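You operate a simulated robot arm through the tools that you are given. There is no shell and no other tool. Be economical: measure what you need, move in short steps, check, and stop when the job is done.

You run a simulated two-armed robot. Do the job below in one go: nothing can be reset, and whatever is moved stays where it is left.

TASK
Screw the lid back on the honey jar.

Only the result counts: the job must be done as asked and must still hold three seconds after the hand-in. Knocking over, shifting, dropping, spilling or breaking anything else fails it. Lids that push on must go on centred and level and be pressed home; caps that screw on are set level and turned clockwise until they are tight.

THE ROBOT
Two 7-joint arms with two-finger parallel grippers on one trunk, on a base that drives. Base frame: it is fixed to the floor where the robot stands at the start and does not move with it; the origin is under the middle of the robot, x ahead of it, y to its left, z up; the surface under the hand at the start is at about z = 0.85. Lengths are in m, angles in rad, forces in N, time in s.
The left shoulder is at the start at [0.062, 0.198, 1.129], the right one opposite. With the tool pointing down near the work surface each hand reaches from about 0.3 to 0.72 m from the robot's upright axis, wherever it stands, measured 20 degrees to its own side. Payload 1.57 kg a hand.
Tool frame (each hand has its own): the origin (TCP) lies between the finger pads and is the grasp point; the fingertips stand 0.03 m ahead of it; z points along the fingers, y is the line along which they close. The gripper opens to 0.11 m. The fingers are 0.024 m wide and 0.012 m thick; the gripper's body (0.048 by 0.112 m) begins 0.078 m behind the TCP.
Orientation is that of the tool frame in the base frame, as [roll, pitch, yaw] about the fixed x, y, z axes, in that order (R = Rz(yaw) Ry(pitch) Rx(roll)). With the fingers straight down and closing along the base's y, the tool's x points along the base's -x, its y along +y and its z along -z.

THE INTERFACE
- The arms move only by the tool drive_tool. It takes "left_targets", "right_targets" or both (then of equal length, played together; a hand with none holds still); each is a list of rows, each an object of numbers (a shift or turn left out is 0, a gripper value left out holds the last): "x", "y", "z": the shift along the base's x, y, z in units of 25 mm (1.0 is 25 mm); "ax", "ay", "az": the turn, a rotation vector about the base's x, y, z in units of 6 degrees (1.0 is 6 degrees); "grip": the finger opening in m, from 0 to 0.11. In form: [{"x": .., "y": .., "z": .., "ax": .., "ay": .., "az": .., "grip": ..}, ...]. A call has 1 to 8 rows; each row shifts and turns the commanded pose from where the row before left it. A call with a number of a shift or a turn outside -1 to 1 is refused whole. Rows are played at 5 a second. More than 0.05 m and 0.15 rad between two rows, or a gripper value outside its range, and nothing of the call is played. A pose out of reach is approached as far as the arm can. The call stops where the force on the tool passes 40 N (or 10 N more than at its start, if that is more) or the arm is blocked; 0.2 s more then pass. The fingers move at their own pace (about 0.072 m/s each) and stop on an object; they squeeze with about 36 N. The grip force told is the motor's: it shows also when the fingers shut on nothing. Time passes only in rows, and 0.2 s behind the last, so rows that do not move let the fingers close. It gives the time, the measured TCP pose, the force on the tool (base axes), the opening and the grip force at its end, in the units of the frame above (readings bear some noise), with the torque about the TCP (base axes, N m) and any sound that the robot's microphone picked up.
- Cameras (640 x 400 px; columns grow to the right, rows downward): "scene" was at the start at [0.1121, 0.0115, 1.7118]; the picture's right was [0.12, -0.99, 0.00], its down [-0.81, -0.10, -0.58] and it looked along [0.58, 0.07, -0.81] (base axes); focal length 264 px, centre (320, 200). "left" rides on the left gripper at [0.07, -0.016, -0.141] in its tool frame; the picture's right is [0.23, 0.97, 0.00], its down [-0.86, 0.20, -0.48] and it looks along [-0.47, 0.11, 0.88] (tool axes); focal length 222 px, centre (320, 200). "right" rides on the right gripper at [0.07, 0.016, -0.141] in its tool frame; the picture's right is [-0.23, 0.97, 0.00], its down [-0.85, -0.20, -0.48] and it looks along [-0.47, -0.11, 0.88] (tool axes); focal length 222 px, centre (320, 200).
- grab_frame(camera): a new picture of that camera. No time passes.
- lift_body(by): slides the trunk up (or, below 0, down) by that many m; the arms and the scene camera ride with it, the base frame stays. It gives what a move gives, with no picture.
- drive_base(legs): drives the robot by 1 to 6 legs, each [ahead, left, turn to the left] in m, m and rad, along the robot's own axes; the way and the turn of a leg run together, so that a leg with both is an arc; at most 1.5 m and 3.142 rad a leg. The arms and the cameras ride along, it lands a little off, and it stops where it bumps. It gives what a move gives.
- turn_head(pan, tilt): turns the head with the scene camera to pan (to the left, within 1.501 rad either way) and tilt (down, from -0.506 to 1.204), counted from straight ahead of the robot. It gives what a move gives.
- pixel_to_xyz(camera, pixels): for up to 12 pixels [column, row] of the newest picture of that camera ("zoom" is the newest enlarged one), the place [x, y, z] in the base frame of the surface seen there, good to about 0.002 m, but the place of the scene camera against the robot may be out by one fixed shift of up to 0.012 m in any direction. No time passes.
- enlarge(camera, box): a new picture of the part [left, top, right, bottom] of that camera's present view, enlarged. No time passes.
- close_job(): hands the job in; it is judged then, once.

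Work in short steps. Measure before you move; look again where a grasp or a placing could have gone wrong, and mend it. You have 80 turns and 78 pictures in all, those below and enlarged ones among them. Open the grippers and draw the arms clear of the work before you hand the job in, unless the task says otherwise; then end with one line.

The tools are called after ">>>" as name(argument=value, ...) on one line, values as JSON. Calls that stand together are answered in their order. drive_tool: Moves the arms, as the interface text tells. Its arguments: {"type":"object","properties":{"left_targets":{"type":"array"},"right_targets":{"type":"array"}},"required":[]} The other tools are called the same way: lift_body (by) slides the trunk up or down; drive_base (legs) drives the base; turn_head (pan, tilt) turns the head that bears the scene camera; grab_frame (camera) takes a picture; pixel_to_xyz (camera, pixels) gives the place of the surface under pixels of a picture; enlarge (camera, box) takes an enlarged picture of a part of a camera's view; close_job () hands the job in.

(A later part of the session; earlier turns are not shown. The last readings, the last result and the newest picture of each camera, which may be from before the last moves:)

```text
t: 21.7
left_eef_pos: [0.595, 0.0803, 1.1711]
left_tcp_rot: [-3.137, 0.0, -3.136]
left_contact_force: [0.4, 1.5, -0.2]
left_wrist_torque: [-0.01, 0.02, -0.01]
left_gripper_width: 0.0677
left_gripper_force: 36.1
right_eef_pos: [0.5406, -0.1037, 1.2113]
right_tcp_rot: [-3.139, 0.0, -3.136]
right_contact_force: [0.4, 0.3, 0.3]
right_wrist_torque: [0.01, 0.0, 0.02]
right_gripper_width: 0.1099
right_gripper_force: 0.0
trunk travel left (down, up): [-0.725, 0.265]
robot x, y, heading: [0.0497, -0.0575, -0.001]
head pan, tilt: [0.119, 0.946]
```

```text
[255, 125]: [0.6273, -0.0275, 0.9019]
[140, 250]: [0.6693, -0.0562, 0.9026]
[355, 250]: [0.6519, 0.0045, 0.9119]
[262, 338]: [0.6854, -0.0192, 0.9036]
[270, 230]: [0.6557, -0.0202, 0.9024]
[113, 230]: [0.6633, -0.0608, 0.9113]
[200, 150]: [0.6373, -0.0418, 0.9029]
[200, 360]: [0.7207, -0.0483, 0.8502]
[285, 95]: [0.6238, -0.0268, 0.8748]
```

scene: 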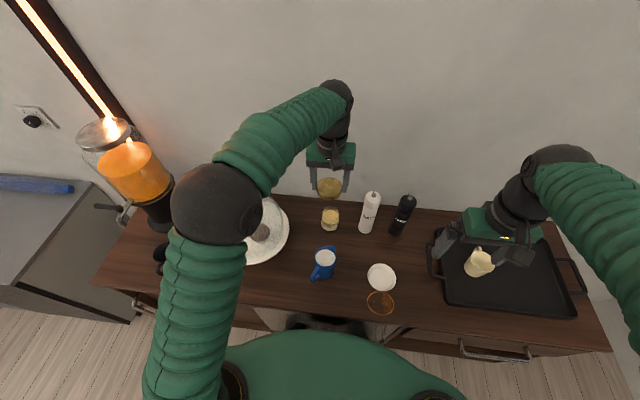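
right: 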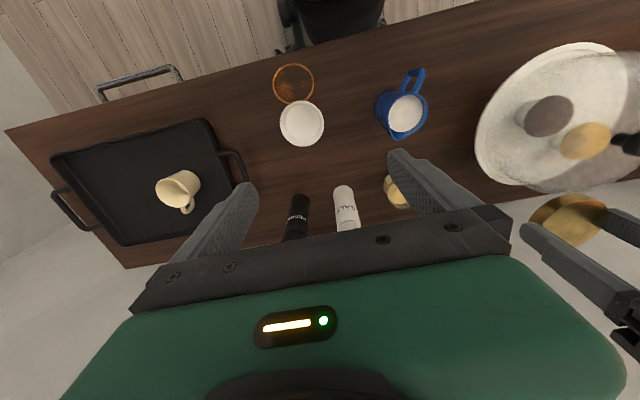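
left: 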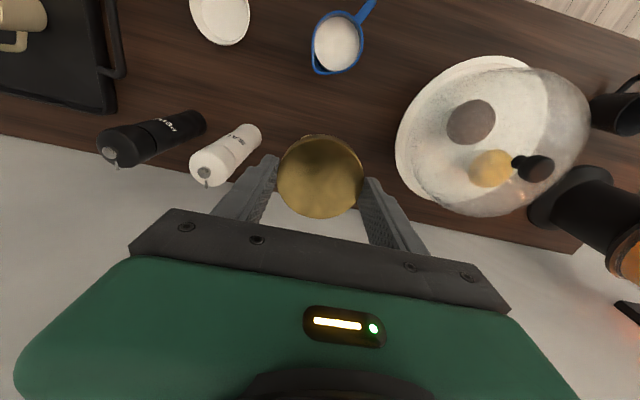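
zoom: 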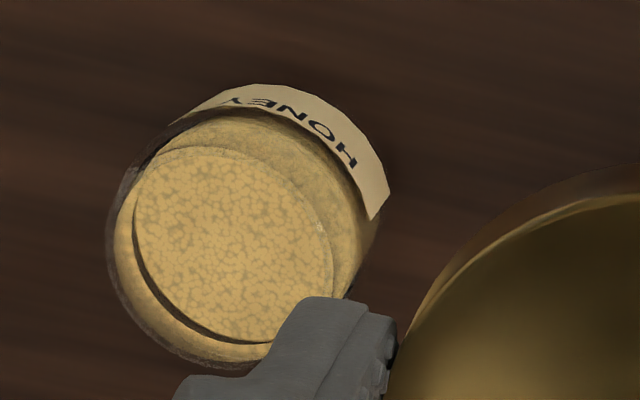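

Both cameras agree on a centre of about (0.657,-0.026). I withdraw the right hand to the right, and bring the left hand above the jar.

>>> drive_tool(right_targets=[{"y": -1, "x": -1}, {"y": -1, "x": -1}, {"y": -1, "x": -1}, {"y": -1, "x": -1}, {"y": -1, "x": -1}, {"y": -1}, {"y": -1}, {"y": -1}])

>>> drive_tool(left_targets=[{"y": -1}, {"y": -1}, {"y": -1}, {"y": -1, "x": 1}, {"y": -0.25, "x": 1}, {"x": 0.48}, {}, {}], right_targets=[{"y": -1}, {"y": -1}, {}, {}, {}, {}, {}, {}])

```text
t: 23.5
left_eef_pos: [0.5926, 0.0777, 1.1726]
left_tcp_rot: [-3.139, 0.002, -3.137]
left_contact_force: [0.4, 0.4, -0.3]
left_wrist_torque: [0.03, 0.0, -0.02]
left_gripper_width: 0.0678
left_gripper_force: 35.6
right_eef_pos: [0.4144, -0.3036, 1.213]
right_tcp_rot: [-3.138, 0.002, -3.136]
right_contact_force: [0.8, -0.8, -0.5]
right_wrist_torque: [0.0, -0.02, 0.02]
right_gripper_width: 0.1098
right_gripper_force: 0.1
trunk travel left (down, up): [-0.725, 0.265]
robot x, y, heading: [0.0474, -0.0537, 0.002]
head pan, tilt: [0.119, 0.946]
```

```text
t: 25.3
left_eef_pos: [0.6566, -0.0265, 1.1726]
left_tcp_rot: [-3.141, 0.001, -3.136]
left_contact_force: [0.3, -0.2, 0.0]
left_wrist_torque: [0.0, 0.01, -0.04]
left_gripper_width: 0.0677
left_gripper_force: 35.8
right_eef_pos: [0.4154, -0.3538, 1.2128]
right_tcp_rot: [-3.137, 0.001, -3.136]
right_contact_force: [-0.2, 0.3, 0.4]
right_wrist_torque: [-0.01, 0.02, 0.0]
right_gripper_width: 0.1101
right_gripper_force: 0.0
trunk travel left (down, up): [-0.725, 0.265]
robot x, y, heading: [0.0518, -0.0565, 0.0]
head pan, tilt: [0.119, 0.946]
```

The hand is at (0.6566,-0.0265). I pre-turn the hand counter-clockwise at height to gain range for screwing clockwise.

>>> drive_tool(left_targets=[{"az": 1}, {"az": 1}, {"az": 1}, {"az": 1}, {"az": 1}, {"az": 1}, {"az": 1}, {"az": 1}])

>>> drive_tool(left_targets=[{"az": 1}, {"az": 1}, {"az": 1}, {"az": 1}, {"az": 1}, {"az": 1}, {"az": 1}, {}])

>>> grab_frame(camera="scene")

```text
t: 27.1
left_eef_pos: [0.6575, -0.0274, 1.1724]
left_tcp_rot: [-3.138, 0.0, -2.296]
left_contact_force: [1.2, 0.2, 0.4]
left_wrist_torque: [0.03, 0.01, 0.0]
left_gripper_width: 0.0677
left_gripper_force: 36.0
right_eef_pos: [0.415, -0.3544, 1.2121]
right_tcp_rot: [-3.139, 0.002, -3.136]
right_contact_force: [0.5, 0.0, 0.2]
right_wrist_torque: [0.04, 0.03, 0.0]
right_gripper_width: 0.1098
right_gripper_force: 0.1
trunk travel left (down, up): [-0.725, 0.265]
robot x, y, heading: [0.0529, -0.0575, 0.002]
head pan, tilt: [0.119, 0.946]
```

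```text
t: 28.9
left_eef_pos: [0.6591, -0.0278, 1.1709]
left_tcp_rot: [-3.14, 0.002, -1.564]
left_contact_force: [-0.1, -0.3, 0.1]
left_wrist_torque: [0.01, -0.01, -0.02]
left_gripper_width: 0.0678
left_gripper_force: 35.6
right_eef_pos: [0.4148, -0.3527, 1.2122]
right_tcp_rot: [-3.138, 0.001, -3.136]
right_contact_force: [-0.1, -0.7, -0.3]
right_wrist_torque: [0.0, 0.0, 0.01]
right_gripper_width: 0.1101
right_gripper_force: 0.0
trunk travel left (down, up): [-0.725, 0.265]
robot x, y, heading: [0.0471, -0.0587, -0.003]
head pan, tilt: [0.119, 0.946]
```

```text
43 pictures are left
```

scene: 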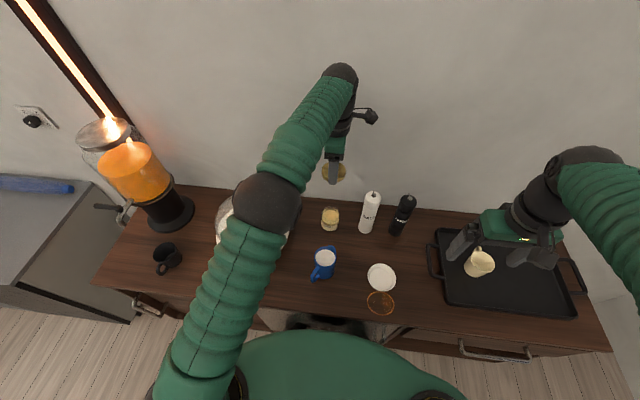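

The camera mount now points toward the salt shaker. I check the shaker's height and spacing.

>>> pixel_to_xyz(camera="scene", pixels=[[373, 194], [373, 200], [368, 215], [363, 228], [361, 205], [407, 200], [372, 115], [360, 112], [345, 160]])

>>> grab_frame(camera="left")

```text
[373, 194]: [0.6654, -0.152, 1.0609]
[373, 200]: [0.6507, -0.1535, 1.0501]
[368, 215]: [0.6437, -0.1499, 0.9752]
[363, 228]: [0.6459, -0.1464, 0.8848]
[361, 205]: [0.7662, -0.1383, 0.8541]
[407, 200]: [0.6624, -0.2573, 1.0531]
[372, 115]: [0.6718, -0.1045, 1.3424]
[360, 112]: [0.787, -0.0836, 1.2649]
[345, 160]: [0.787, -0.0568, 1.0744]
```

```text
42 pictures are left
```

left: 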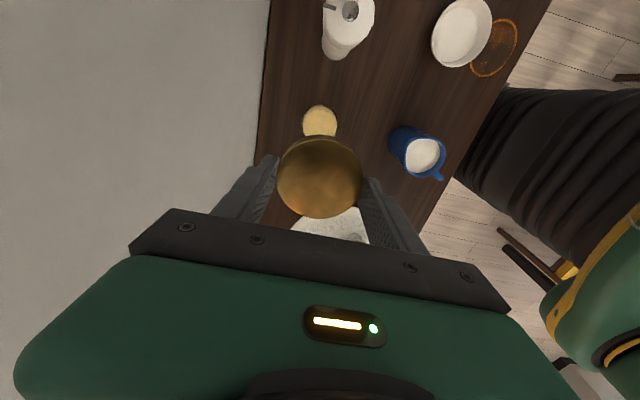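

Clearance to the salt shaker (top 1.06, y≥-0.127) is enough. I lower to z≈1.0 with a small correction.

>>> drive_tool(left_targets=[{"z": -1, "x": -0.05, "y": 0.06}, {"z": -1}, {"z": -1}, {"z": -1}, {"z": -1}, {"z": -1}, {"z": -0.8}, {}])

>>> grab_frame(camera="left")

>>> enlarge(camera="scene", box=[290, 170, 380, 250])

```text
t: 30.7
left_eef_pos: [0.654, -0.0262, 1.0013]
left_tcp_rot: [-3.14, 0.001, -1.565]
left_contact_force: [-0.1, -0.3, -0.6]
left_wrist_torque: [0.03, -0.01, -0.03]
left_gripper_width: 0.0677
left_gripper_force: 36.4
right_eef_pos: [0.4144, -0.3532, 1.2121]
right_tcp_rot: [-3.139, 0.001, -3.136]
right_contact_force: [0.6, -1.0, -0.8]
right_wrist_torque: [-0.03, 0.01, 0.01]
right_gripper_width: 0.1099
right_gripper_force: 0.0
trunk travel left (down, up): [-0.725, 0.265]
robot x, y, heading: [0.0488, -0.0552, 0.001]
head pan, tilt: [0.119, 0.946]
```

```text
41 pictures are left
```

left: 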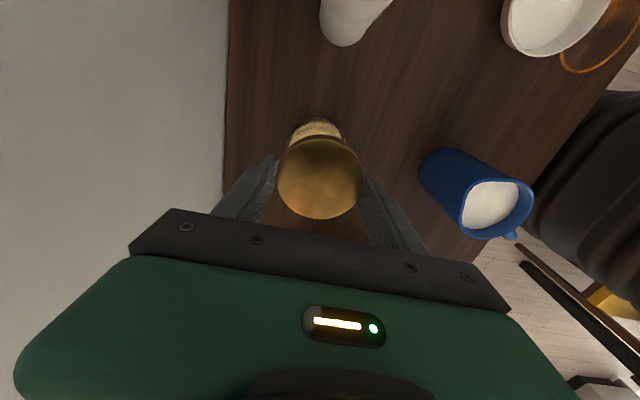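

```text
5.00 times, centred on (335, 210) of scene
```

zoom: 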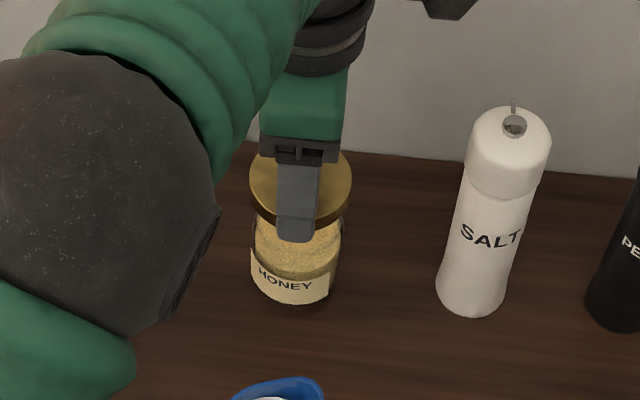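

Lid lines up over the jar in both views. I lower toward the rim in small steps.

>>> drive_tool(left_targets=[{"z": -1}, {"z": -0.4}, {}])

>>> drive_tool(left_targets=[{"z": -0.2}, {}])

>>> grab_frame(camera="left")

```text
t: 31.5
left_eef_pos: [0.6543, -0.026, 0.9669]
left_tcp_rot: [-3.138, 0.002, -1.567]
left_contact_force: [0.2, 0.5, -0.9]
left_wrist_torque: [0.0, -0.01, 0.01]
left_gripper_width: 0.068
left_gripper_force: 36.5
right_eef_pos: [0.4136, -0.3528, 1.2115]
right_tcp_rot: [-3.139, 0.001, -3.137]
right_contact_force: [0.4, 0.8, 0.0]
right_wrist_torque: [0.0, -0.01, 0.03]
right_gripper_width: 0.1098
right_gripper_force: 0.0
trunk travel left (down, up): [-0.725, 0.265]
robot x, y, heading: [0.0517, -0.0572, -0.006]
head pan, tilt: [0.119, 0.946]
```

```text
t: 32.1
left_eef_pos: [0.6545, -0.0252, 0.9621]
left_tcp_rot: [-3.138, 0.001, -1.566]
left_contact_force: [-0.1, 0.2, 0.8]
left_wrist_torque: [0.0, -0.03, 0.01]
left_gripper_width: 0.0678
left_gripper_force: 36.5
right_eef_pos: [0.4139, -0.3536, 1.2126]
right_tcp_rot: [-3.138, 0.001, -3.137]
right_contact_force: [-0.4, -0.5, -0.2]
right_wrist_torque: [-0.02, 0.03, 0.03]
right_gripper_width: 0.1102
right_gripper_force: 0.1
trunk travel left (down, up): [-0.725, 0.265]
robot x, y, heading: [0.0459, -0.0571, -0.0]
head pan, tilt: [0.119, 0.946]
```

```text
39 pictures are left
```

left: 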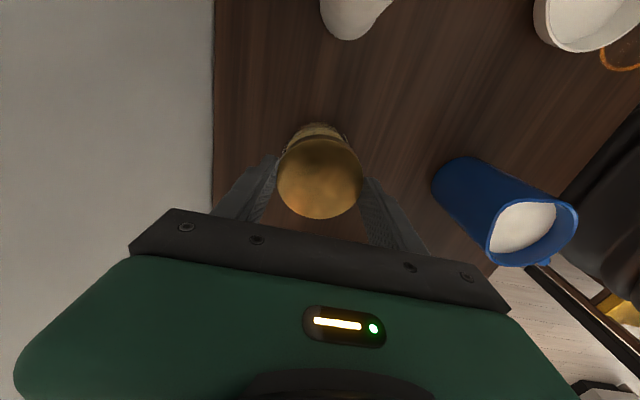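

x reads 0.6544, so I shift +2.5 mm, then zoom to check the jar's sides relative to the lid.

>>> drive_tool(left_targets=[{"x": 0.1}, {}])

>>> enlarge(camera="left", box=[256, 100, 384, 220])

>>> enlarge(camera="scene", box=[312, 190, 356, 234])

```text
t: 32.7
left_eef_pos: [0.6552, -0.0253, 0.9625]
left_tcp_rot: [-3.138, 0.002, -1.567]
left_contact_force: [0.4, -0.6, -0.8]
left_wrist_torque: [0.04, 0.03, -0.04]
left_gripper_width: 0.0676
left_gripper_force: 36.4
right_eef_pos: [0.4135, -0.3543, 1.2126]
right_tcp_rot: [-3.138, 0.002, -3.137]
right_contact_force: [-0.3, 0.0, -0.3]
right_wrist_torque: [0.01, 0.0, -0.01]
right_gripper_width: 0.1099
right_gripper_force: 0.0
trunk travel left (down, up): [-0.725, 0.265]
robot x, y, heading: [0.0514, -0.0569, -0.002]
head pan, tilt: [0.119, 0.946]
```

```text
3.33 times, centred on (320, 160) of left
```

zoom: 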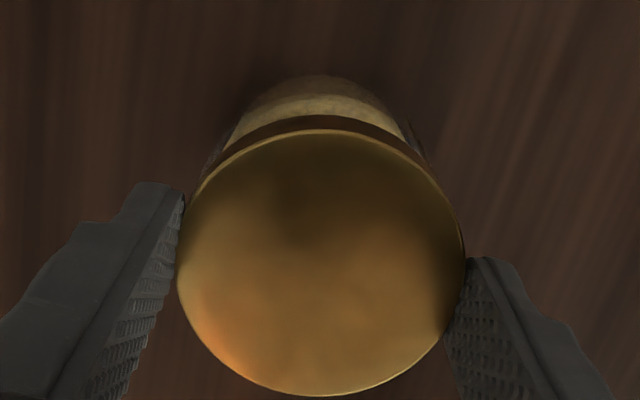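

```text
9.09 times, centred on (334, 212) of scene
```

zoom: 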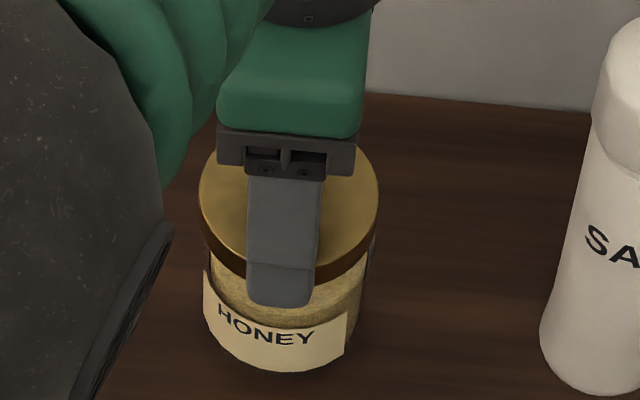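

Lid and jar are concentric in both views (scene zoom: lid 201–378, glass 205–375). I lower in 3 mm steps watching the force.

>>> drive_tool(left_targets=[{"z": -0.12}, {}])

>>> drive_tool(left_targets=[{"z": -0.1}, {}])

```text
t: 33.3
left_eef_pos: [0.6568, -0.0262, 0.9602]
left_tcp_rot: [-3.134, 0.002, -1.564]
left_contact_force: [-0.1, 0.2, 13.0]
left_wrist_torque: [-0.14, -0.35, 0.0]
left_gripper_width: 0.0677
left_gripper_force: 35.9
right_eef_pos: [0.4138, -0.3535, 1.2129]
right_tcp_rot: [-3.137, 0.004, -3.137]
right_contact_force: [-0.5, 0.2, 0.5]
right_wrist_torque: [0.01, -0.05, 0.01]
right_gripper_width: 0.1102
right_gripper_force: 0.1
trunk travel left (down, up): [-0.725, 0.265]
robot x, y, heading: [0.052, -0.06, -0.001]
head pan, tilt: [0.119, 0.946]
```

```text
t: 33.9
left_eef_pos: [0.6564, -0.0259, 0.957]
left_tcp_rot: [-3.141, 0.003, -1.566]
left_contact_force: [0.1, 0.2, -0.8]
left_wrist_torque: [-0.01, 0.01, -0.01]
left_gripper_width: 0.0676
left_gripper_force: 36.0
right_eef_pos: [0.4139, -0.3544, 1.2119]
right_tcp_rot: [-3.138, 0.001, -3.137]
right_contact_force: [-0.1, 0.1, -0.2]
right_wrist_torque: [-0.05, 0.01, 0.02]
right_gripper_width: 0.11
right_gripper_force: 0.1
trunk travel left (down, up): [-0.725, 0.265]
robot x, y, heading: [0.0557, -0.0602, 0.005]
head pan, tilt: [0.119, 0.946]
```

It touched at 13 N and then freed at z 0.957 — the lid may have slipped over the rim. I look.

>>> enlarge(camera="scene", box=[312, 190, 356, 234])

>>> drive_tool(left_targets=[{"z": -0.1}, {}])

```text
9.09 times, centred on (334, 212) of scene
```

zoom: 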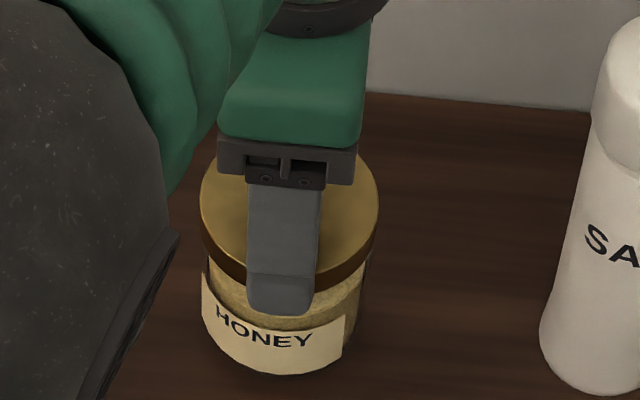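

```text
t: 34.5
left_eef_pos: [0.6582, -0.0252, 0.9534]
left_tcp_rot: [-3.14, 0.001, -1.565]
left_contact_force: [0.4, -0.1, -3.0]
left_wrist_torque: [-0.01, 0.01, -0.02]
left_gripper_width: 0.0676
left_gripper_force: 35.8
right_eef_pos: [0.414, -0.3538, 1.2131]
right_tcp_rot: [-3.138, 0.002, -3.136]
right_contact_force: [0.0, 0.0, -0.5]
right_wrist_torque: [0.01, 0.01, 0.0]
right_gripper_width: 0.11
right_gripper_force: 0.1
trunk travel left (down, up): [-0.725, 0.265]
robot x, y, heading: [0.0497, -0.0571, -0.002]
head pan, tilt: [0.119, 0.946]
```

Now at 0.953 with almost no resistance. I go 1.5 mm further to find the thread's seat.

>>> drive_tool(left_targets=[{"z": -0.06}, {}])

>>> enlarge(camera="left", box=[256, 100, 384, 220])

```text
t: 35.1
left_eef_pos: [0.6571, -0.0251, 0.9527]
left_tcp_rot: [-3.137, 0.0, -1.566]
left_contact_force: [-0.9, 1.1, 4.1]
left_wrist_torque: [0.05, 0.23, 0.0]
left_gripper_width: 0.0679
left_gripper_force: 36.0
right_eef_pos: [0.4137, -0.3545, 1.2118]
right_tcp_rot: [-3.139, 0.003, -3.136]
right_contact_force: [-0.5, 0.0, 0.5]
right_wrist_torque: [0.02, -0.01, 0.0]
right_gripper_width: 0.1102
right_gripper_force: 0.0
trunk travel left (down, up): [-0.725, 0.265]
robot x, y, heading: [0.0493, -0.0579, -0.002]
head pan, tilt: [0.119, 0.946]
```

```text
3.33 times, centred on (320, 160) of left
```

zoom: 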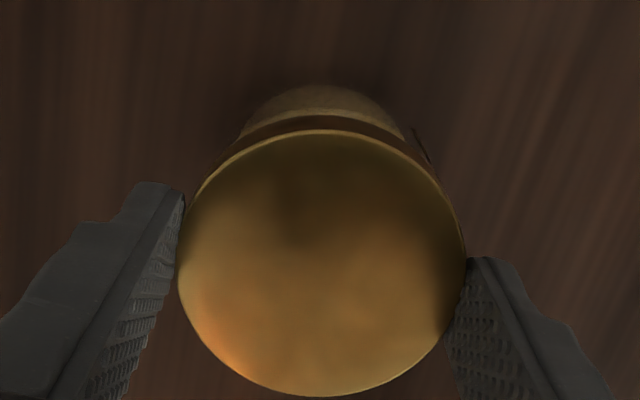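

Lightly seated (4 N). I begin turning clockwise with slight downward pressure.

>>> drive_tool(left_targets=[{"az": -1, "z": -0.02}, {"az": -1, "z": -0.02}, {"az": -1, "z": -0.02}, {"az": -1}])

>>> enlarge(camera="scene", box=[312, 190, 356, 234])

```text
t: 36.1
left_eef_pos: [0.6572, -0.0264, 0.9515]
left_tcp_rot: [-3.136, 0.001, -1.986]
left_contact_force: [3.5, -2.1, 12.9]
left_wrist_torque: [0.0, -0.02, 0.04]
left_gripper_width: 0.068
left_gripper_force: 36.1
right_eef_pos: [0.4133, -0.3543, 1.2134]
right_tcp_rot: [-3.138, 0.001, -3.137]
right_contact_force: [0.0, 0.0, 0.0]
right_wrist_torque: [-0.01, 0.01, 0.03]
right_gripper_width: 0.1098
right_gripper_force: 0.1
trunk travel left (down, up): [-0.725, 0.265]
robot x, y, heading: [0.053, -0.0555, -0.007]
head pan, tilt: [0.119, 0.946]
```

```text
9.09 times, centred on (334, 212) of scene
```

zoom: 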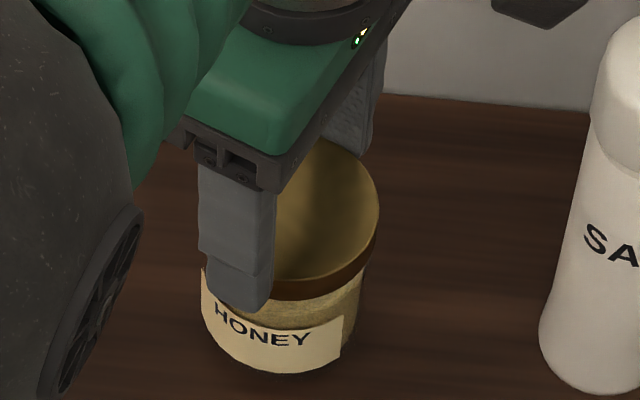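

Jar's label did not turn, force 13 N, torque low. I keep turning clockwise.

>>> drive_tool(left_targets=[{"az": -1}, {"az": -1}, {"az": -1}, {"az": -1}, {"az": -1}, {"az": -1}, {"az": -1}, {"az": -1}])

>>> enlarge(camera="scene", box=[312, 190, 356, 234])

```text
t: 37.9
left_eef_pos: [0.657, -0.026, 0.951]
left_tcp_rot: [-3.14, 0.002, -2.823]
left_contact_force: [1.0, -4.4, 10.4]
left_wrist_torque: [-0.14, -0.07, 0.03]
left_gripper_width: 0.0674
left_gripper_force: 35.9
right_eef_pos: [0.4146, -0.3548, 1.2129]
right_tcp_rot: [-3.14, 0.0, -3.136]
right_contact_force: [-0.3, 0.0, 0.3]
right_wrist_torque: [0.03, 0.0, 0.0]
right_gripper_width: 0.1103
right_gripper_force: 0.1
trunk travel left (down, up): [-0.725, 0.265]
robot x, y, heading: [0.0479, -0.0588, -0.005]
head pan, tilt: [0.119, 0.946]
```

```text
9.09 times, centred on (334, 212) of scene
```

zoom: 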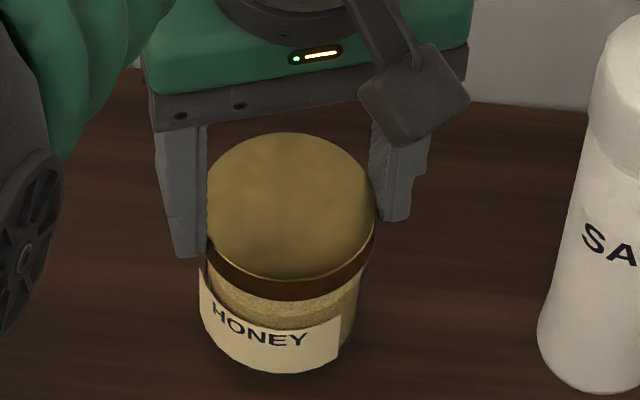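

The jar stays put and the lid turns. I keep turning clockwise, adding slight downward travel to follow the thread.

>>> drive_tool(left_targets=[{"az": -1, "z": -0.01}, {"az": -1}, {"az": -1, "z": -0.01}, {"az": -1}, {"az": -1, "z": -0.01}, {"az": -1}, {"az": -1, "z": -0.01}, {"az": -1}])

>>> drive_tool(left_targets=[{"az": -1, "z": -0.01}, {"az": -1}, {"az": -1, "z": -0.01}, {"az": -1}, {"az": -1, "z": -0.01}, {"az": -1}, {"az": -1, "z": -0.01}, {"az": -1}])

>>> enlarge(camera="scene", box=[312, 190, 356, 234])

```text
t: 39.7
left_eef_pos: [0.657, -0.0258, 0.9497]
left_tcp_rot: [-3.138, 0.001, 2.62]
left_contact_force: [-1.2, -1.3, 6.5]
left_wrist_torque: [-0.05, 0.0, 0.0]
left_gripper_width: 0.0677
left_gripper_force: 36.2
right_eef_pos: [0.4135, -0.3544, 1.2127]
right_tcp_rot: [-3.139, 0.003, -3.137]
right_contact_force: [0.0, -0.7, 0.8]
right_wrist_torque: [0.03, 0.01, 0.0]
right_gripper_width: 0.11
right_gripper_force: 0.0
trunk travel left (down, up): [-0.725, 0.265]
robot x, y, heading: [0.0439, -0.0566, 0.001]
head pan, tilt: [0.119, 0.946]
```

```text
t: 41.5
left_eef_pos: [0.6564, -0.0257, 0.9497]
left_tcp_rot: [-3.14, 0.002, 1.783]
left_contact_force: [-2.0, 0.0, 10.1]
left_wrist_torque: [0.04, 0.05, 0.02]
left_gripper_width: 0.0678
left_gripper_force: 36.1
right_eef_pos: [0.4139, -0.3544, 1.2128]
right_tcp_rot: [-3.137, 0.001, -3.136]
right_contact_force: [-0.4, 0.7, 0.3]
right_wrist_torque: [0.01, 0.01, 0.0]
right_gripper_width: 0.1101
right_gripper_force: 0.0
trunk travel left (down, up): [-0.725, 0.265]
robot x, y, heading: [0.0487, -0.0558, 0.003]
head pan, tilt: [0.119, 0.946]
```

```text
9.09 times, centred on (334, 212) of scene
```

zoom: 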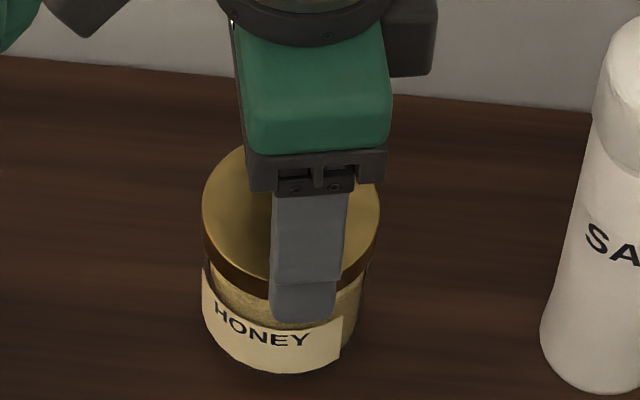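

After ~168° the lid has sunk ~3 mm with low torque. I keep turning and watch for the torque and reach limits.

>>> drive_tool(left_targets=[{"az": -1, "z": -0.01}, {"az": -1}, {"az": -1, "z": -0.01}, {"az": -1}, {"az": -1, "z": -0.01}, {"az": -1}, {"az": -1, "z": -0.01}, {"az": -1}])

>>> grab_frame(camera="scene")

```text
t: 43.3
left_eef_pos: [0.6574, -0.026, 0.9491]
left_tcp_rot: [-3.139, 0.0, 0.947]
left_contact_force: [2.0, 2.1, 10.8]
left_wrist_torque: [0.08, -0.07, 0.06]
left_gripper_width: 0.0675
left_gripper_force: 36.7
right_eef_pos: [0.4128, -0.3537, 1.2127]
right_tcp_rot: [-3.138, 0.002, -3.138]
right_contact_force: [0.1, -0.4, 0.0]
right_wrist_torque: [0.0, 0.0, 0.0]
right_gripper_width: 0.1104
right_gripper_force: 0.0
trunk travel left (down, up): [-0.725, 0.265]
robot x, y, heading: [0.0504, -0.0596, -0.003]
head pan, tilt: [0.119, 0.946]
```

```text
31 pictures are left
```

scene: 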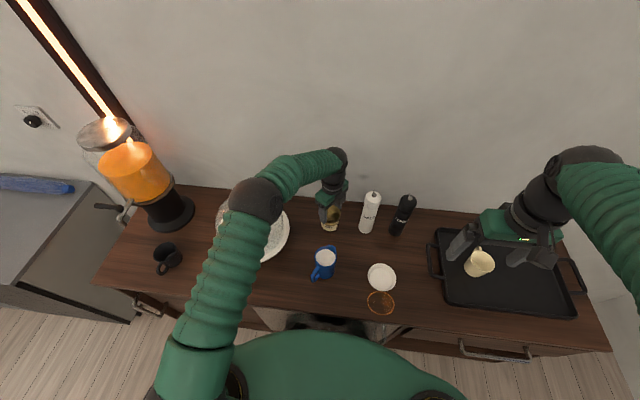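

Camera mount is passing near the wall side (wall x≈0.787, mount ≲0.76). Still free; I continue another 48°.

>>> drive_tool(left_targets=[{"az": -1, "z": -0.01}, {"az": -1}, {"az": -1, "z": -0.01}, {"az": -1}, {"az": -1, "z": -0.01}, {"az": -1}, {"az": -1, "z": -0.01}, {"az": -1}])

>>> enlarge(camera="scene", box=[306, 170, 366, 234])

```text
t: 45.1
left_eef_pos: [0.657, -0.0257, 0.9481]
left_tcp_rot: [-3.138, 0.001, 0.108]
left_contact_force: [3.2, 1.1, 12.1]
left_wrist_torque: [0.07, -0.12, 0.02]
left_gripper_width: 0.0677
left_gripper_force: 36.1
right_eef_pos: [0.4129, -0.3539, 1.2131]
right_tcp_rot: [-3.138, 0.001, -3.137]
right_contact_force: [0.7, 0.1, -0.2]
right_wrist_torque: [0.0, -0.01, -0.01]
right_gripper_width: 0.1102
right_gripper_force: 0.2
trunk travel left (down, up): [-0.725, 0.265]
robot x, y, heading: [0.0486, -0.0587, -0.001]
head pan, tilt: [0.119, 0.946]
```

```text
6.25 times, centred on (336, 202) of scene
```

zoom: 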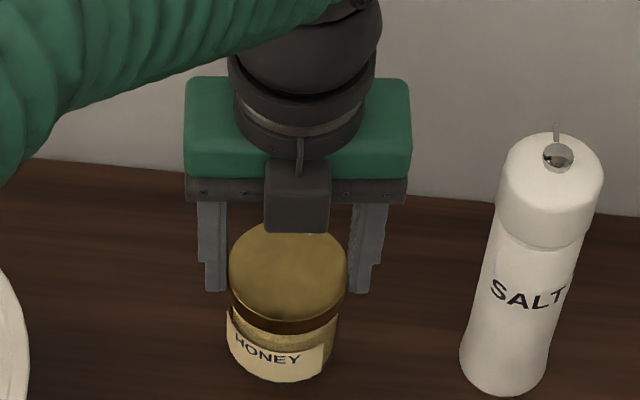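

264° turned, z 0.948, jar not turning with it. I continue clockwise.

>>> drive_tool(left_targets=[{"az": -1, "z": -0.01}, {"az": -1}, {"az": -1, "z": -0.01}, {"az": -1}, {"az": -1, "z": -0.01}, {"az": -1}, {"az": -1, "z": -0.01}, {"az": -1}])

```text
t: 46.9
left_eef_pos: [0.6533, -0.0262, 0.9479]
left_tcp_rot: [-3.139, 0.001, -0.68]
left_contact_force: [-4.3, -4.3, 16.5]
left_wrist_torque: [-0.39, 0.16, -0.03]
left_gripper_width: 0.0677
left_gripper_force: 35.1
left hand out of reach, approached as far as the arm can: row 8
right_eef_pos: [0.4125, -0.3541, 1.213]
right_tcp_rot: [-3.141, 0.005, -3.137]
right_contact_force: [-0.1, 0.1, -0.4]
right_wrist_torque: [0.01, -0.01, 0.02]
right_gripper_width: 0.1101
right_gripper_force: 0.0
trunk travel left (down, up): [-0.725, 0.265]
robot x, y, heading: [0.049, -0.0574, -0.004]
head pan, tilt: [0.119, 0.946]
```

The wrist reached its limit. I open the fingers and raise the hand straight up, then look at the lid.

>>> drive_tool(left_targets=[{"grip": 0.1}, {}, {}, {"z": 0.5}, {"z": 1}, {"z": 1}])

>>> enlarge(camera="scene", box=[306, 170, 366, 234])

```text
t: 48.3
left_eef_pos: [0.6575, -0.0262, 1.0101]
left_tcp_rot: [-3.137, 0.002, -0.675]
left_contact_force: [0.8, 0.2, 0.4]
left_wrist_torque: [-0.01, 0.0, -0.01]
left_gripper_width: 0.1
left_gripper_force: 0.0
right_eef_pos: [0.4137, -0.3527, 1.2119]
right_tcp_rot: [-3.139, 0.001, -3.136]
right_contact_force: [-0.1, 0.1, 0.0]
right_wrist_torque: [-0.01, -0.01, 0.0]
right_gripper_width: 0.11
right_gripper_force: 0.1
trunk travel left (down, up): [-0.725, 0.265]
robot x, y, heading: [0.0511, -0.0597, -0.003]
head pan, tilt: [0.119, 0.946]
```

```text
6.25 times, centred on (336, 202) of scene
```

zoom: 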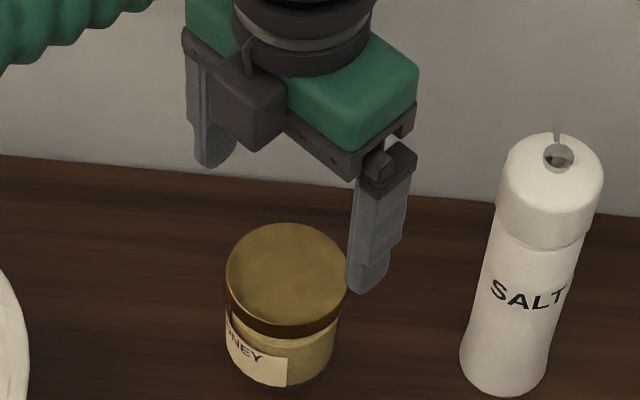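

The label has turned ~30° during the last stretch, so the lid either bound up or is tight. I rewind the open hand counter-clockwise above the lid for a second stroke.

>>> drive_tool(left_targets=[{"az": 1}, {"az": 1}, {"az": 1}, {"az": 1}, {"az": 1}, {"az": 1}, {"az": 1}, {"az": 1}])

>>> drive_tool(left_targets=[{"az": 1}, {"az": 1}, {"az": 1}, {"az": 1}, {"az": 1}, {"az": 1}, {"az": 1}, {"az": 1}])

>>> drive_tool(left_targets=[{"az": 1}, {"az": 1}, {"az": 1}, {"az": 1}, {"az": 1}, {"az": 1}, {"az": 1}, {"az": 1}])

>>> drive_tool(left_targets=[{"az": 1}, {"az": 1}, {"az": 1}, {"az": 1}, {"az": 1}, {"az": 1}, {"az": 1}, {"az": 1}])

>>> grab_frame(camera="left")

>>> enlarge(camera="scene", box=[306, 170, 366, 234])

```text
t: 50.1
left_eef_pos: [0.6569, -0.0246, 1.0104]
left_tcp_rot: [-3.135, 0.001, 0.165]
left_contact_force: [0.1, 1.2, -0.1]
left_wrist_torque: [-0.02, -0.02, 0.0]
left_gripper_width: 0.0998
left_gripper_force: 0.1
right_eef_pos: [0.4144, -0.3542, 1.2121]
right_tcp_rot: [-3.138, 0.004, -3.136]
right_contact_force: [0.2, 0.2, -0.1]
right_wrist_torque: [0.01, -0.05, -0.03]
right_gripper_width: 0.1101
right_gripper_force: 0.1
trunk travel left (down, up): [-0.725, 0.265]
robot x, y, heading: [0.0492, -0.0555, 0.003]
head pan, tilt: [0.119, 0.946]
```

```text
t: 51.9
left_eef_pos: [0.6568, -0.0253, 1.0093]
left_tcp_rot: [-3.137, -0.001, 1.002]
left_contact_force: [0.1, 0.4, -1.3]
left_wrist_torque: [-0.03, 0.03, 0.01]
left_gripper_width: 0.1
left_gripper_force: 0.0
right_eef_pos: [0.4147, -0.3536, 1.2117]
right_tcp_rot: [-3.138, 0.003, -3.136]
right_contact_force: [-0.1, -0.5, 0.0]
right_wrist_torque: [-0.01, 0.02, -0.04]
right_gripper_width: 0.1101
right_gripper_force: 0.0
trunk travel left (down, up): [-0.725, 0.265]
robot x, y, heading: [0.0502, -0.0574, -0.001]
head pan, tilt: [0.119, 0.946]
```

```text
t: 53.7
left_eef_pos: [0.6577, -0.0254, 1.0096]
left_tcp_rot: [-3.136, 0.001, 1.839]
left_contact_force: [0.2, -0.1, 0.7]
left_wrist_torque: [-0.02, -0.04, 0.01]
left_gripper_width: 0.1
left_gripper_force: 0.1
right_eef_pos: [0.4147, -0.3534, 1.212]
right_tcp_rot: [-3.137, 0.001, -3.136]
right_contact_force: [0.4, 0.6, 0.4]
right_wrist_torque: [-0.03, 0.01, 0.02]
right_gripper_width: 0.1101
right_gripper_force: 0.0
trunk travel left (down, up): [-0.725, 0.265]
robot x, y, heading: [0.0462, -0.0558, 0.001]
head pan, tilt: [0.119, 0.946]
```

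```text
t: 55.5
left_eef_pos: [0.6571, -0.0265, 1.0096]
left_tcp_rot: [-3.138, 0.0, 2.677]
left_contact_force: [-0.5, 0.4, 0.0]
left_wrist_torque: [-0.01, 0.01, -0.04]
left_gripper_width: 0.1001
left_gripper_force: 0.1
right_eef_pos: [0.4146, -0.3539, 1.2118]
right_tcp_rot: [-3.139, 0.001, -3.137]
right_contact_force: [-0.2, -0.1, -0.4]
right_wrist_torque: [0.03, 0.03, -0.01]
right_gripper_width: 0.1101
right_gripper_force: 0.0
trunk travel left (down, up): [-0.725, 0.265]
robot x, y, heading: [0.049, -0.057, 0.003]
head pan, tilt: [0.119, 0.946]
```

```text
28 pictures are left
```

left: 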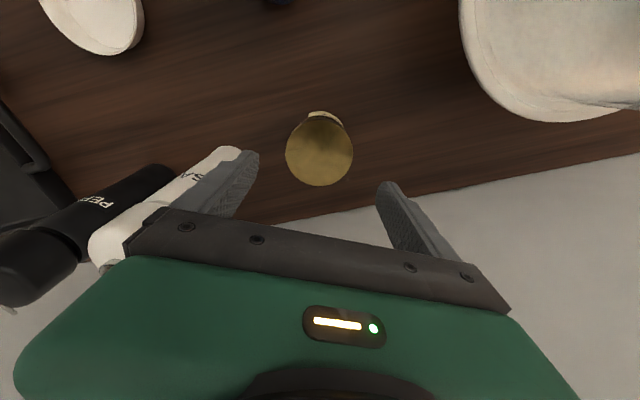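

```text
6.25 times, centred on (336, 202) of scene
```

zoom: 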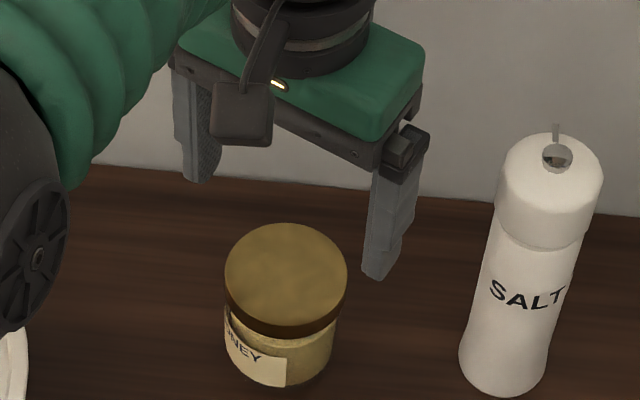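

I measure the lid's top for level, height and centre.

>>> pixel_to_xyz(camera="left", pixels=[[289, 150], [350, 152], [319, 122], [320, 183], [319, 152], [300, 130], [340, 130], [298, 172], [341, 172]])

>>> enlarge(camera="left", box=[270, 95, 370, 195])

```text
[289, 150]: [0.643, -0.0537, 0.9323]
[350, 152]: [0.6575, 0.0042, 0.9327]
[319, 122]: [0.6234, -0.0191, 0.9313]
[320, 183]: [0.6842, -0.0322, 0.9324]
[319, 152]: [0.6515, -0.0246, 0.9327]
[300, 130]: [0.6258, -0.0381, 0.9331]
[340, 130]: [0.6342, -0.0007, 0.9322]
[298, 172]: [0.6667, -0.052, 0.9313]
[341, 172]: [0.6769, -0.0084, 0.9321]
```

```text
4.00 times, centred on (320, 145) of left
```

zoom: 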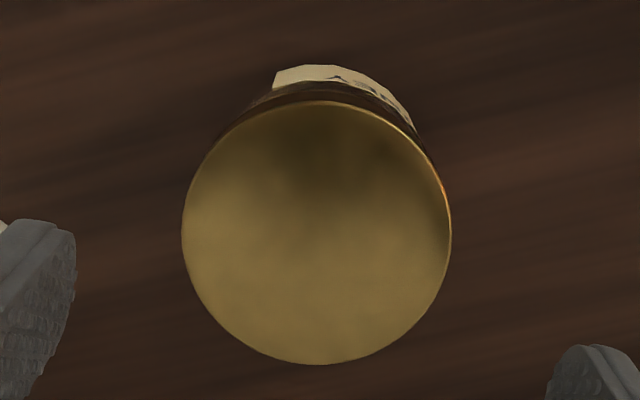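

Lid is level (0.932) with centre ≈(0.654,-0.0255). I recentre, descend and grip again.

>>> drive_tool(left_targets=[{"x": -0.1, "z": -1}, {"z": -1}, {"z": -0.44}, {}, {"grip": 0.05}, {}, {}])

>>> drive_tool(left_targets=[{"az": -1, "z": -0.05}, {"az": -1, "z": -0.03}, {"az": -1}, {"az": -1}])

>>> enlarge(camera="scene", box=[306, 170, 366, 234])

```text
t: 57.1
left_eef_pos: [0.6546, -0.0264, 0.9484]
left_tcp_rot: [-3.139, -0.002, 2.676]
left_contact_force: [-0.3, -1.0, 0.7]
left_wrist_torque: [0.01, -0.02, 0.02]
left_gripper_width: 0.0671
left_gripper_force: 36.0
right_eef_pos: [0.4142, -0.3547, 1.2123]
right_tcp_rot: [-3.139, 0.0, -3.136]
right_contact_force: [-0.6, -0.4, 0.5]
right_wrist_torque: [0.03, 0.04, -0.01]
right_gripper_width: 0.1101
right_gripper_force: 0.1
trunk travel left (down, up): [-0.725, 0.265]
robot x, y, heading: [0.0495, -0.0571, -0.004]
head pan, tilt: [0.119, 0.946]
```

```text
t: 58.1
left_eef_pos: [0.655, -0.0264, 0.9483]
left_tcp_rot: [-3.138, 0.002, 2.256]
left_contact_force: [-0.2, -1.1, 8.1]
left_wrist_torque: [0.06, 0.01, 0.15]
left_gripper_width: 0.0667
left_gripper_force: 36.3
right_eef_pos: [0.4134, -0.3548, 1.2127]
right_tcp_rot: [-3.139, 0.001, -3.137]
right_contact_force: [0.1, 0.1, 0.1]
right_wrist_torque: [0.01, -0.02, -0.03]
right_gripper_width: 0.1099
right_gripper_force: 0.1
trunk travel left (down, up): [-0.725, 0.265]
robot x, y, heading: [0.0514, -0.0553, 0.002]
head pan, tilt: [0.119, 0.946]
```

```text
6.25 times, centred on (336, 202) of scene
```

zoom: 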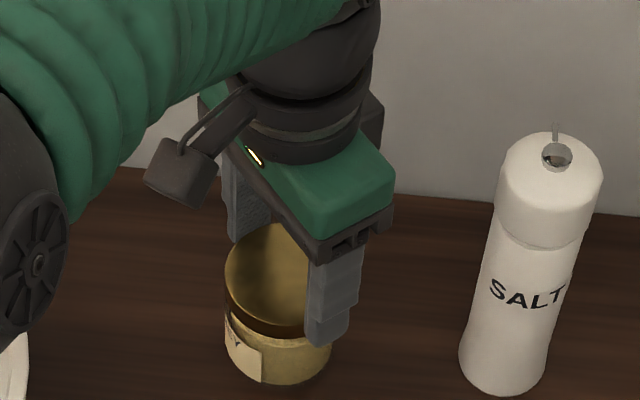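

Torque rose to 0.15 N·m and the jar now turns with the lid, where earlier the lid spun at ~0.03 — so it's at or near its stop. I press down harder, so the table holds the jar, and tighten further.

>>> drive_tool(left_targets=[{"z": -0.1}, {"z": -0.1}, {"az": -1}, {"az": -1}, {"az": -1}])

>>> enlarge(camera="scene", box=[306, 170, 366, 234])

```text
t: 59.3
left_eef_pos: [0.6539, -0.0267, 0.948]
left_tcp_rot: [-3.141, 0.006, 1.95]
left_contact_force: [-9.6, 0.7, 23.9]
left_wrist_torque: [0.17, 0.31, 0.05]
left_gripper_width: 0.0667
left_gripper_force: 36.3
right_eef_pos: [0.4126, -0.3534, 1.2134]
right_tcp_rot: [-3.139, 0.003, -3.136]
right_contact_force: [0.2, -0.1, 1.0]
right_wrist_torque: [-0.02, 0.05, -0.02]
right_gripper_width: 0.1101
right_gripper_force: 0.1
trunk travel left (down, up): [-0.725, 0.265]
robot x, y, heading: [0.045, -0.055, 0.0]
head pan, tilt: [0.119, 0.946]
stopped in row 5 (left hand): the force on the tool passed its limit at 40 N (the readings are from after the stop); the commanded pose is now the measured one
```

```text
6.25 times, centred on (336, 202) of scene
```

zoom: 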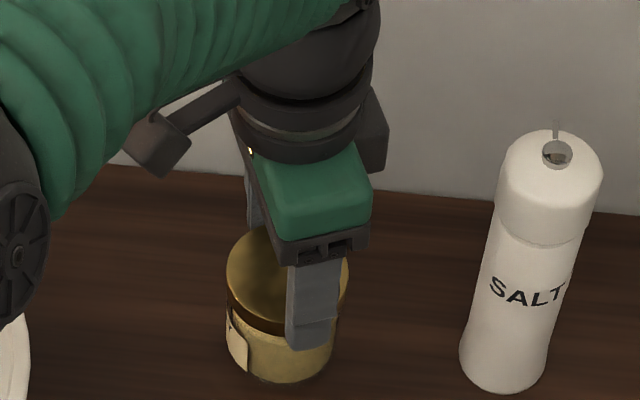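

The label's turn (~18°) equals the hand's turn, so lid and jar move as one: the thread is at its stop. I turn a little further under the present pressure to read the actual tightening torque.

>>> drive_tool(left_targets=[{"az": -1}, {"az": -1}, {"az": -1}])

>>> enlarge(camera="scene", box=[312, 200, 352, 234])

```text
t: 60.1
left_eef_pos: [0.6548, -0.0261, 0.9456]
left_tcp_rot: [3.137, 0.005, 1.635]
left_contact_force: [2.0, -3.1, 29.3]
left_wrist_torque: [-0.22, -0.15, 0.38]
left_gripper_width: 0.0669
left_gripper_force: 36.1
right_eef_pos: [0.4112, -0.3547, 1.213]
right_tcp_rot: [-3.14, 0.005, -3.137]
right_contact_force: [0.7, -0.1, 0.3]
right_wrist_torque: [0.03, -0.03, -0.02]
right_gripper_width: 0.1101
right_gripper_force: 0.0
trunk travel left (down, up): [-0.725, 0.265]
robot x, y, heading: [0.0507, -0.0532, 0.002]
head pan, tilt: [0.119, 0.946]
```

```text
11.76 times, centred on (332, 217) of scene
```

zoom: 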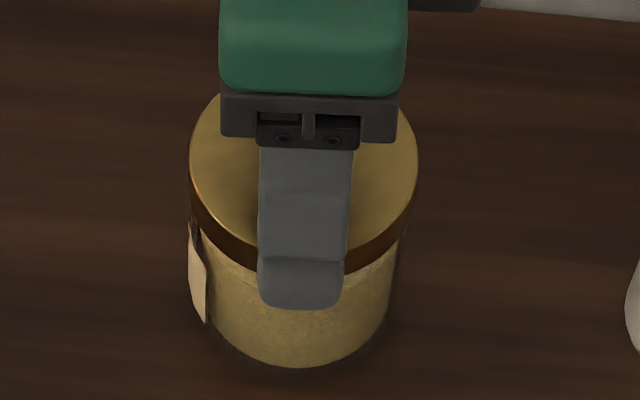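

The thread resists 0.38 N·m at 29 N while lid and jar turn together: it is tight. I relieve the pressure, open the fingers and rise.

>>> drive_tool(left_targets=[{"z": 0.1}, {"z": 0.06, "grip": 0.1}, {}, {}, {"z": 1}, {"z": 1}, {"z": 1}])

>>> grab_frame(camera="left")

>>> enlarge(camera="scene", box=[306, 190, 356, 234])

```text
t: 61.7
left_eef_pos: [0.6569, -0.0242, 1.0217]
left_tcp_rot: [-3.141, 0.003, 1.638]
left_contact_force: [-0.4, -1.0, 0.3]
left_wrist_torque: [0.01, -0.01, -0.01]
left_gripper_width: 0.0999
left_gripper_force: 0.0
right_eef_pos: [0.4141, -0.3532, 1.2128]
right_tcp_rot: [-3.14, 0.003, -3.137]
right_contact_force: [0.3, -0.5, 0.7]
right_wrist_torque: [0.01, -0.03, 0.03]
right_gripper_width: 0.1102
right_gripper_force: 0.0
trunk travel left (down, up): [-0.725, 0.265]
robot x, y, heading: [0.0506, -0.0599, -0.003]
head pan, tilt: [0.119, 0.946]
```

```text
22 pictures are left
```

left: 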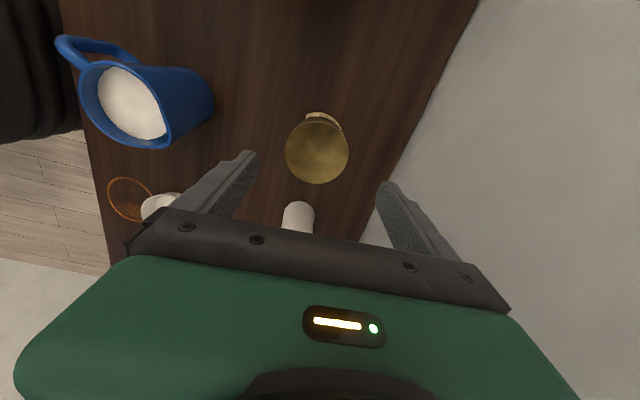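

```text
9.09 times, centred on (331, 212) of scene
```

zoom: 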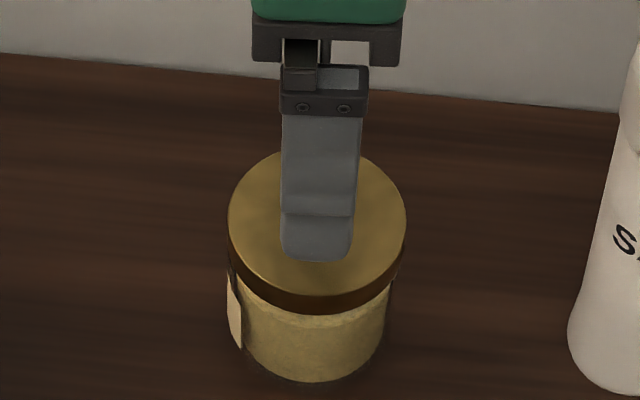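

I measure the lid top again for level and height.

>>> pixel_to_xyz(camera="left", pixels=[[290, 152], [345, 154], [318, 125], [318, 180], [318, 152], [300, 135], [337, 135], [300, 172], [337, 172]])

>>> enlarge(camera="left", box=[280, 100, 360, 190])

```text
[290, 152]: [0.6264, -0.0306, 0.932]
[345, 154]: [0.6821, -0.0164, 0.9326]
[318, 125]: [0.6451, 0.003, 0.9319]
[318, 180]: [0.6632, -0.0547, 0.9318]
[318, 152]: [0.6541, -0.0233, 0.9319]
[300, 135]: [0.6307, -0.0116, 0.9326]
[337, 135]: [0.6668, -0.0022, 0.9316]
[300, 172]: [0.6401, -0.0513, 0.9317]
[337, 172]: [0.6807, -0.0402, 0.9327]
```

```text
4.44 times, centred on (320, 145) of left
```

zoom: 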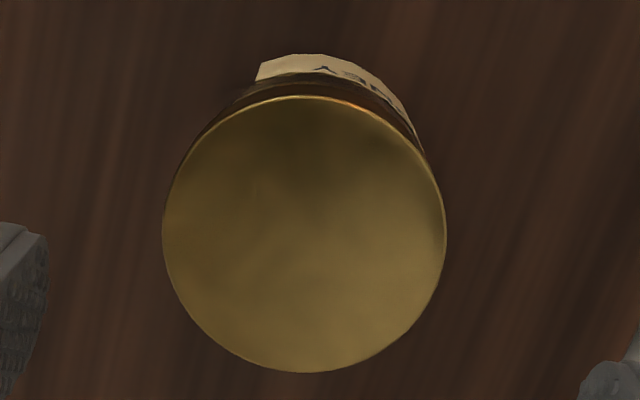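

Lid top is level and unchanged at 0.932 — no further travel under torque. As a proof of engagement, I grip the lid again and pull up a few mm to see whether the jar comes with it.

>>> drive_tool(left_targets=[{"z": -1, "x": -0.06, "y": -0.05}, {"z": -1}, {"z": -0.92}, {}, {"grip": 0.05}, {}, {}])

>>> drive_tool(left_targets=[{"z": 0.1}, {"z": 0.1}, {}, {}])

>>> enlarge(camera="scene", box=[306, 190, 356, 234])

```text
t: 63.3
left_eef_pos: [0.6533, -0.0272, 0.9478]
left_tcp_rot: [3.142, 0.004, 1.637]
left_contact_force: [-0.5, -0.5, 0.9]
left_wrist_torque: [-0.01, 0.01, 0.05]
left_gripper_width: 0.0671
left_gripper_force: 35.3
right_eef_pos: [0.4151, -0.3545, 1.212]
right_tcp_rot: [-3.138, 0.001, -3.135]
right_contact_force: [-0.1, -0.1, 0.1]
right_wrist_torque: [-0.02, -0.02, 0.01]
right_gripper_width: 0.1098
right_gripper_force: 0.0
trunk travel left (down, up): [-0.725, 0.265]
robot x, y, heading: [0.0492, -0.0572, 0.002]
head pan, tilt: [0.119, 0.946]
```

```text
t: 64.3
left_eef_pos: [0.6545, -0.0278, 0.9524]
left_tcp_rot: [-3.14, 0.002, 1.638]
left_contact_force: [-0.6, -0.2, -2.5]
left_wrist_torque: [-0.02, 0.02, -0.01]
left_gripper_width: 0.067
left_gripper_force: 35.7
right_eef_pos: [0.4154, -0.3543, 1.2124]
right_tcp_rot: [-3.137, 0.003, -3.137]
right_contact_force: [-0.6, -0.7, -0.4]
right_wrist_torque: [-0.02, -0.01, 0.03]
right_gripper_width: 0.1099
right_gripper_force: 0.2
trunk travel left (down, up): [-0.725, 0.265]
robot x, y, heading: [0.0487, -0.0566, 0.0]
head pan, tilt: [0.119, 0.946]
```

```text
9.09 times, centred on (331, 212) of scene
```

zoom: 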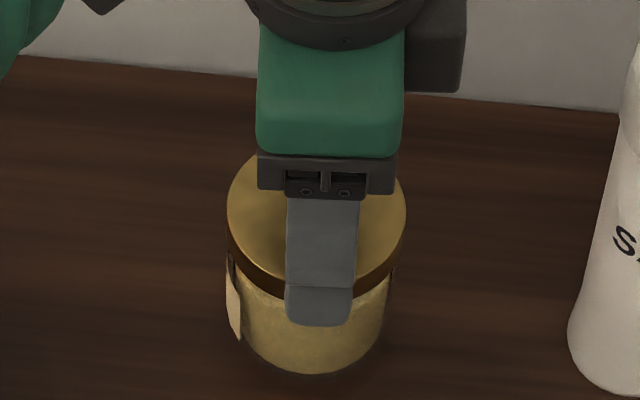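

The jar rose with the lid (its base moved from row 381 to 374, load 2.5 N), so the thread holds. I set it down again and give one last firm tightening turn.

>>> drive_tool(left_targets=[{"z": -0.1}, {"z": -0.1}, {"z": -0.15}, {"z": -0.1}, {"az": -1}, {"az": -1}, {"az": -1}])

```text
t: 65.9
left_eef_pos: [0.6519, -0.0296, 0.9469]
left_tcp_rot: [3.135, 0.003, 1.321]
left_contact_force: [2.8, -1.4, 35.9]
left_wrist_torque: [-0.09, -0.14, 0.5]
left_gripper_width: 0.067
left_gripper_force: 36.1
right_eef_pos: [0.4107, -0.3538, 1.2135]
right_tcp_rot: [-3.138, 0.006, -3.136]
right_contact_force: [0.4, 0.7, -0.7]
right_wrist_torque: [0.02, -0.02, -0.02]
right_gripper_width: 0.1102
right_gripper_force: 0.1
trunk travel left (down, up): [-0.725, 0.265]
robot x, y, heading: [0.0488, -0.0539, 0.0]
head pan, tilt: [0.119, 0.946]
```

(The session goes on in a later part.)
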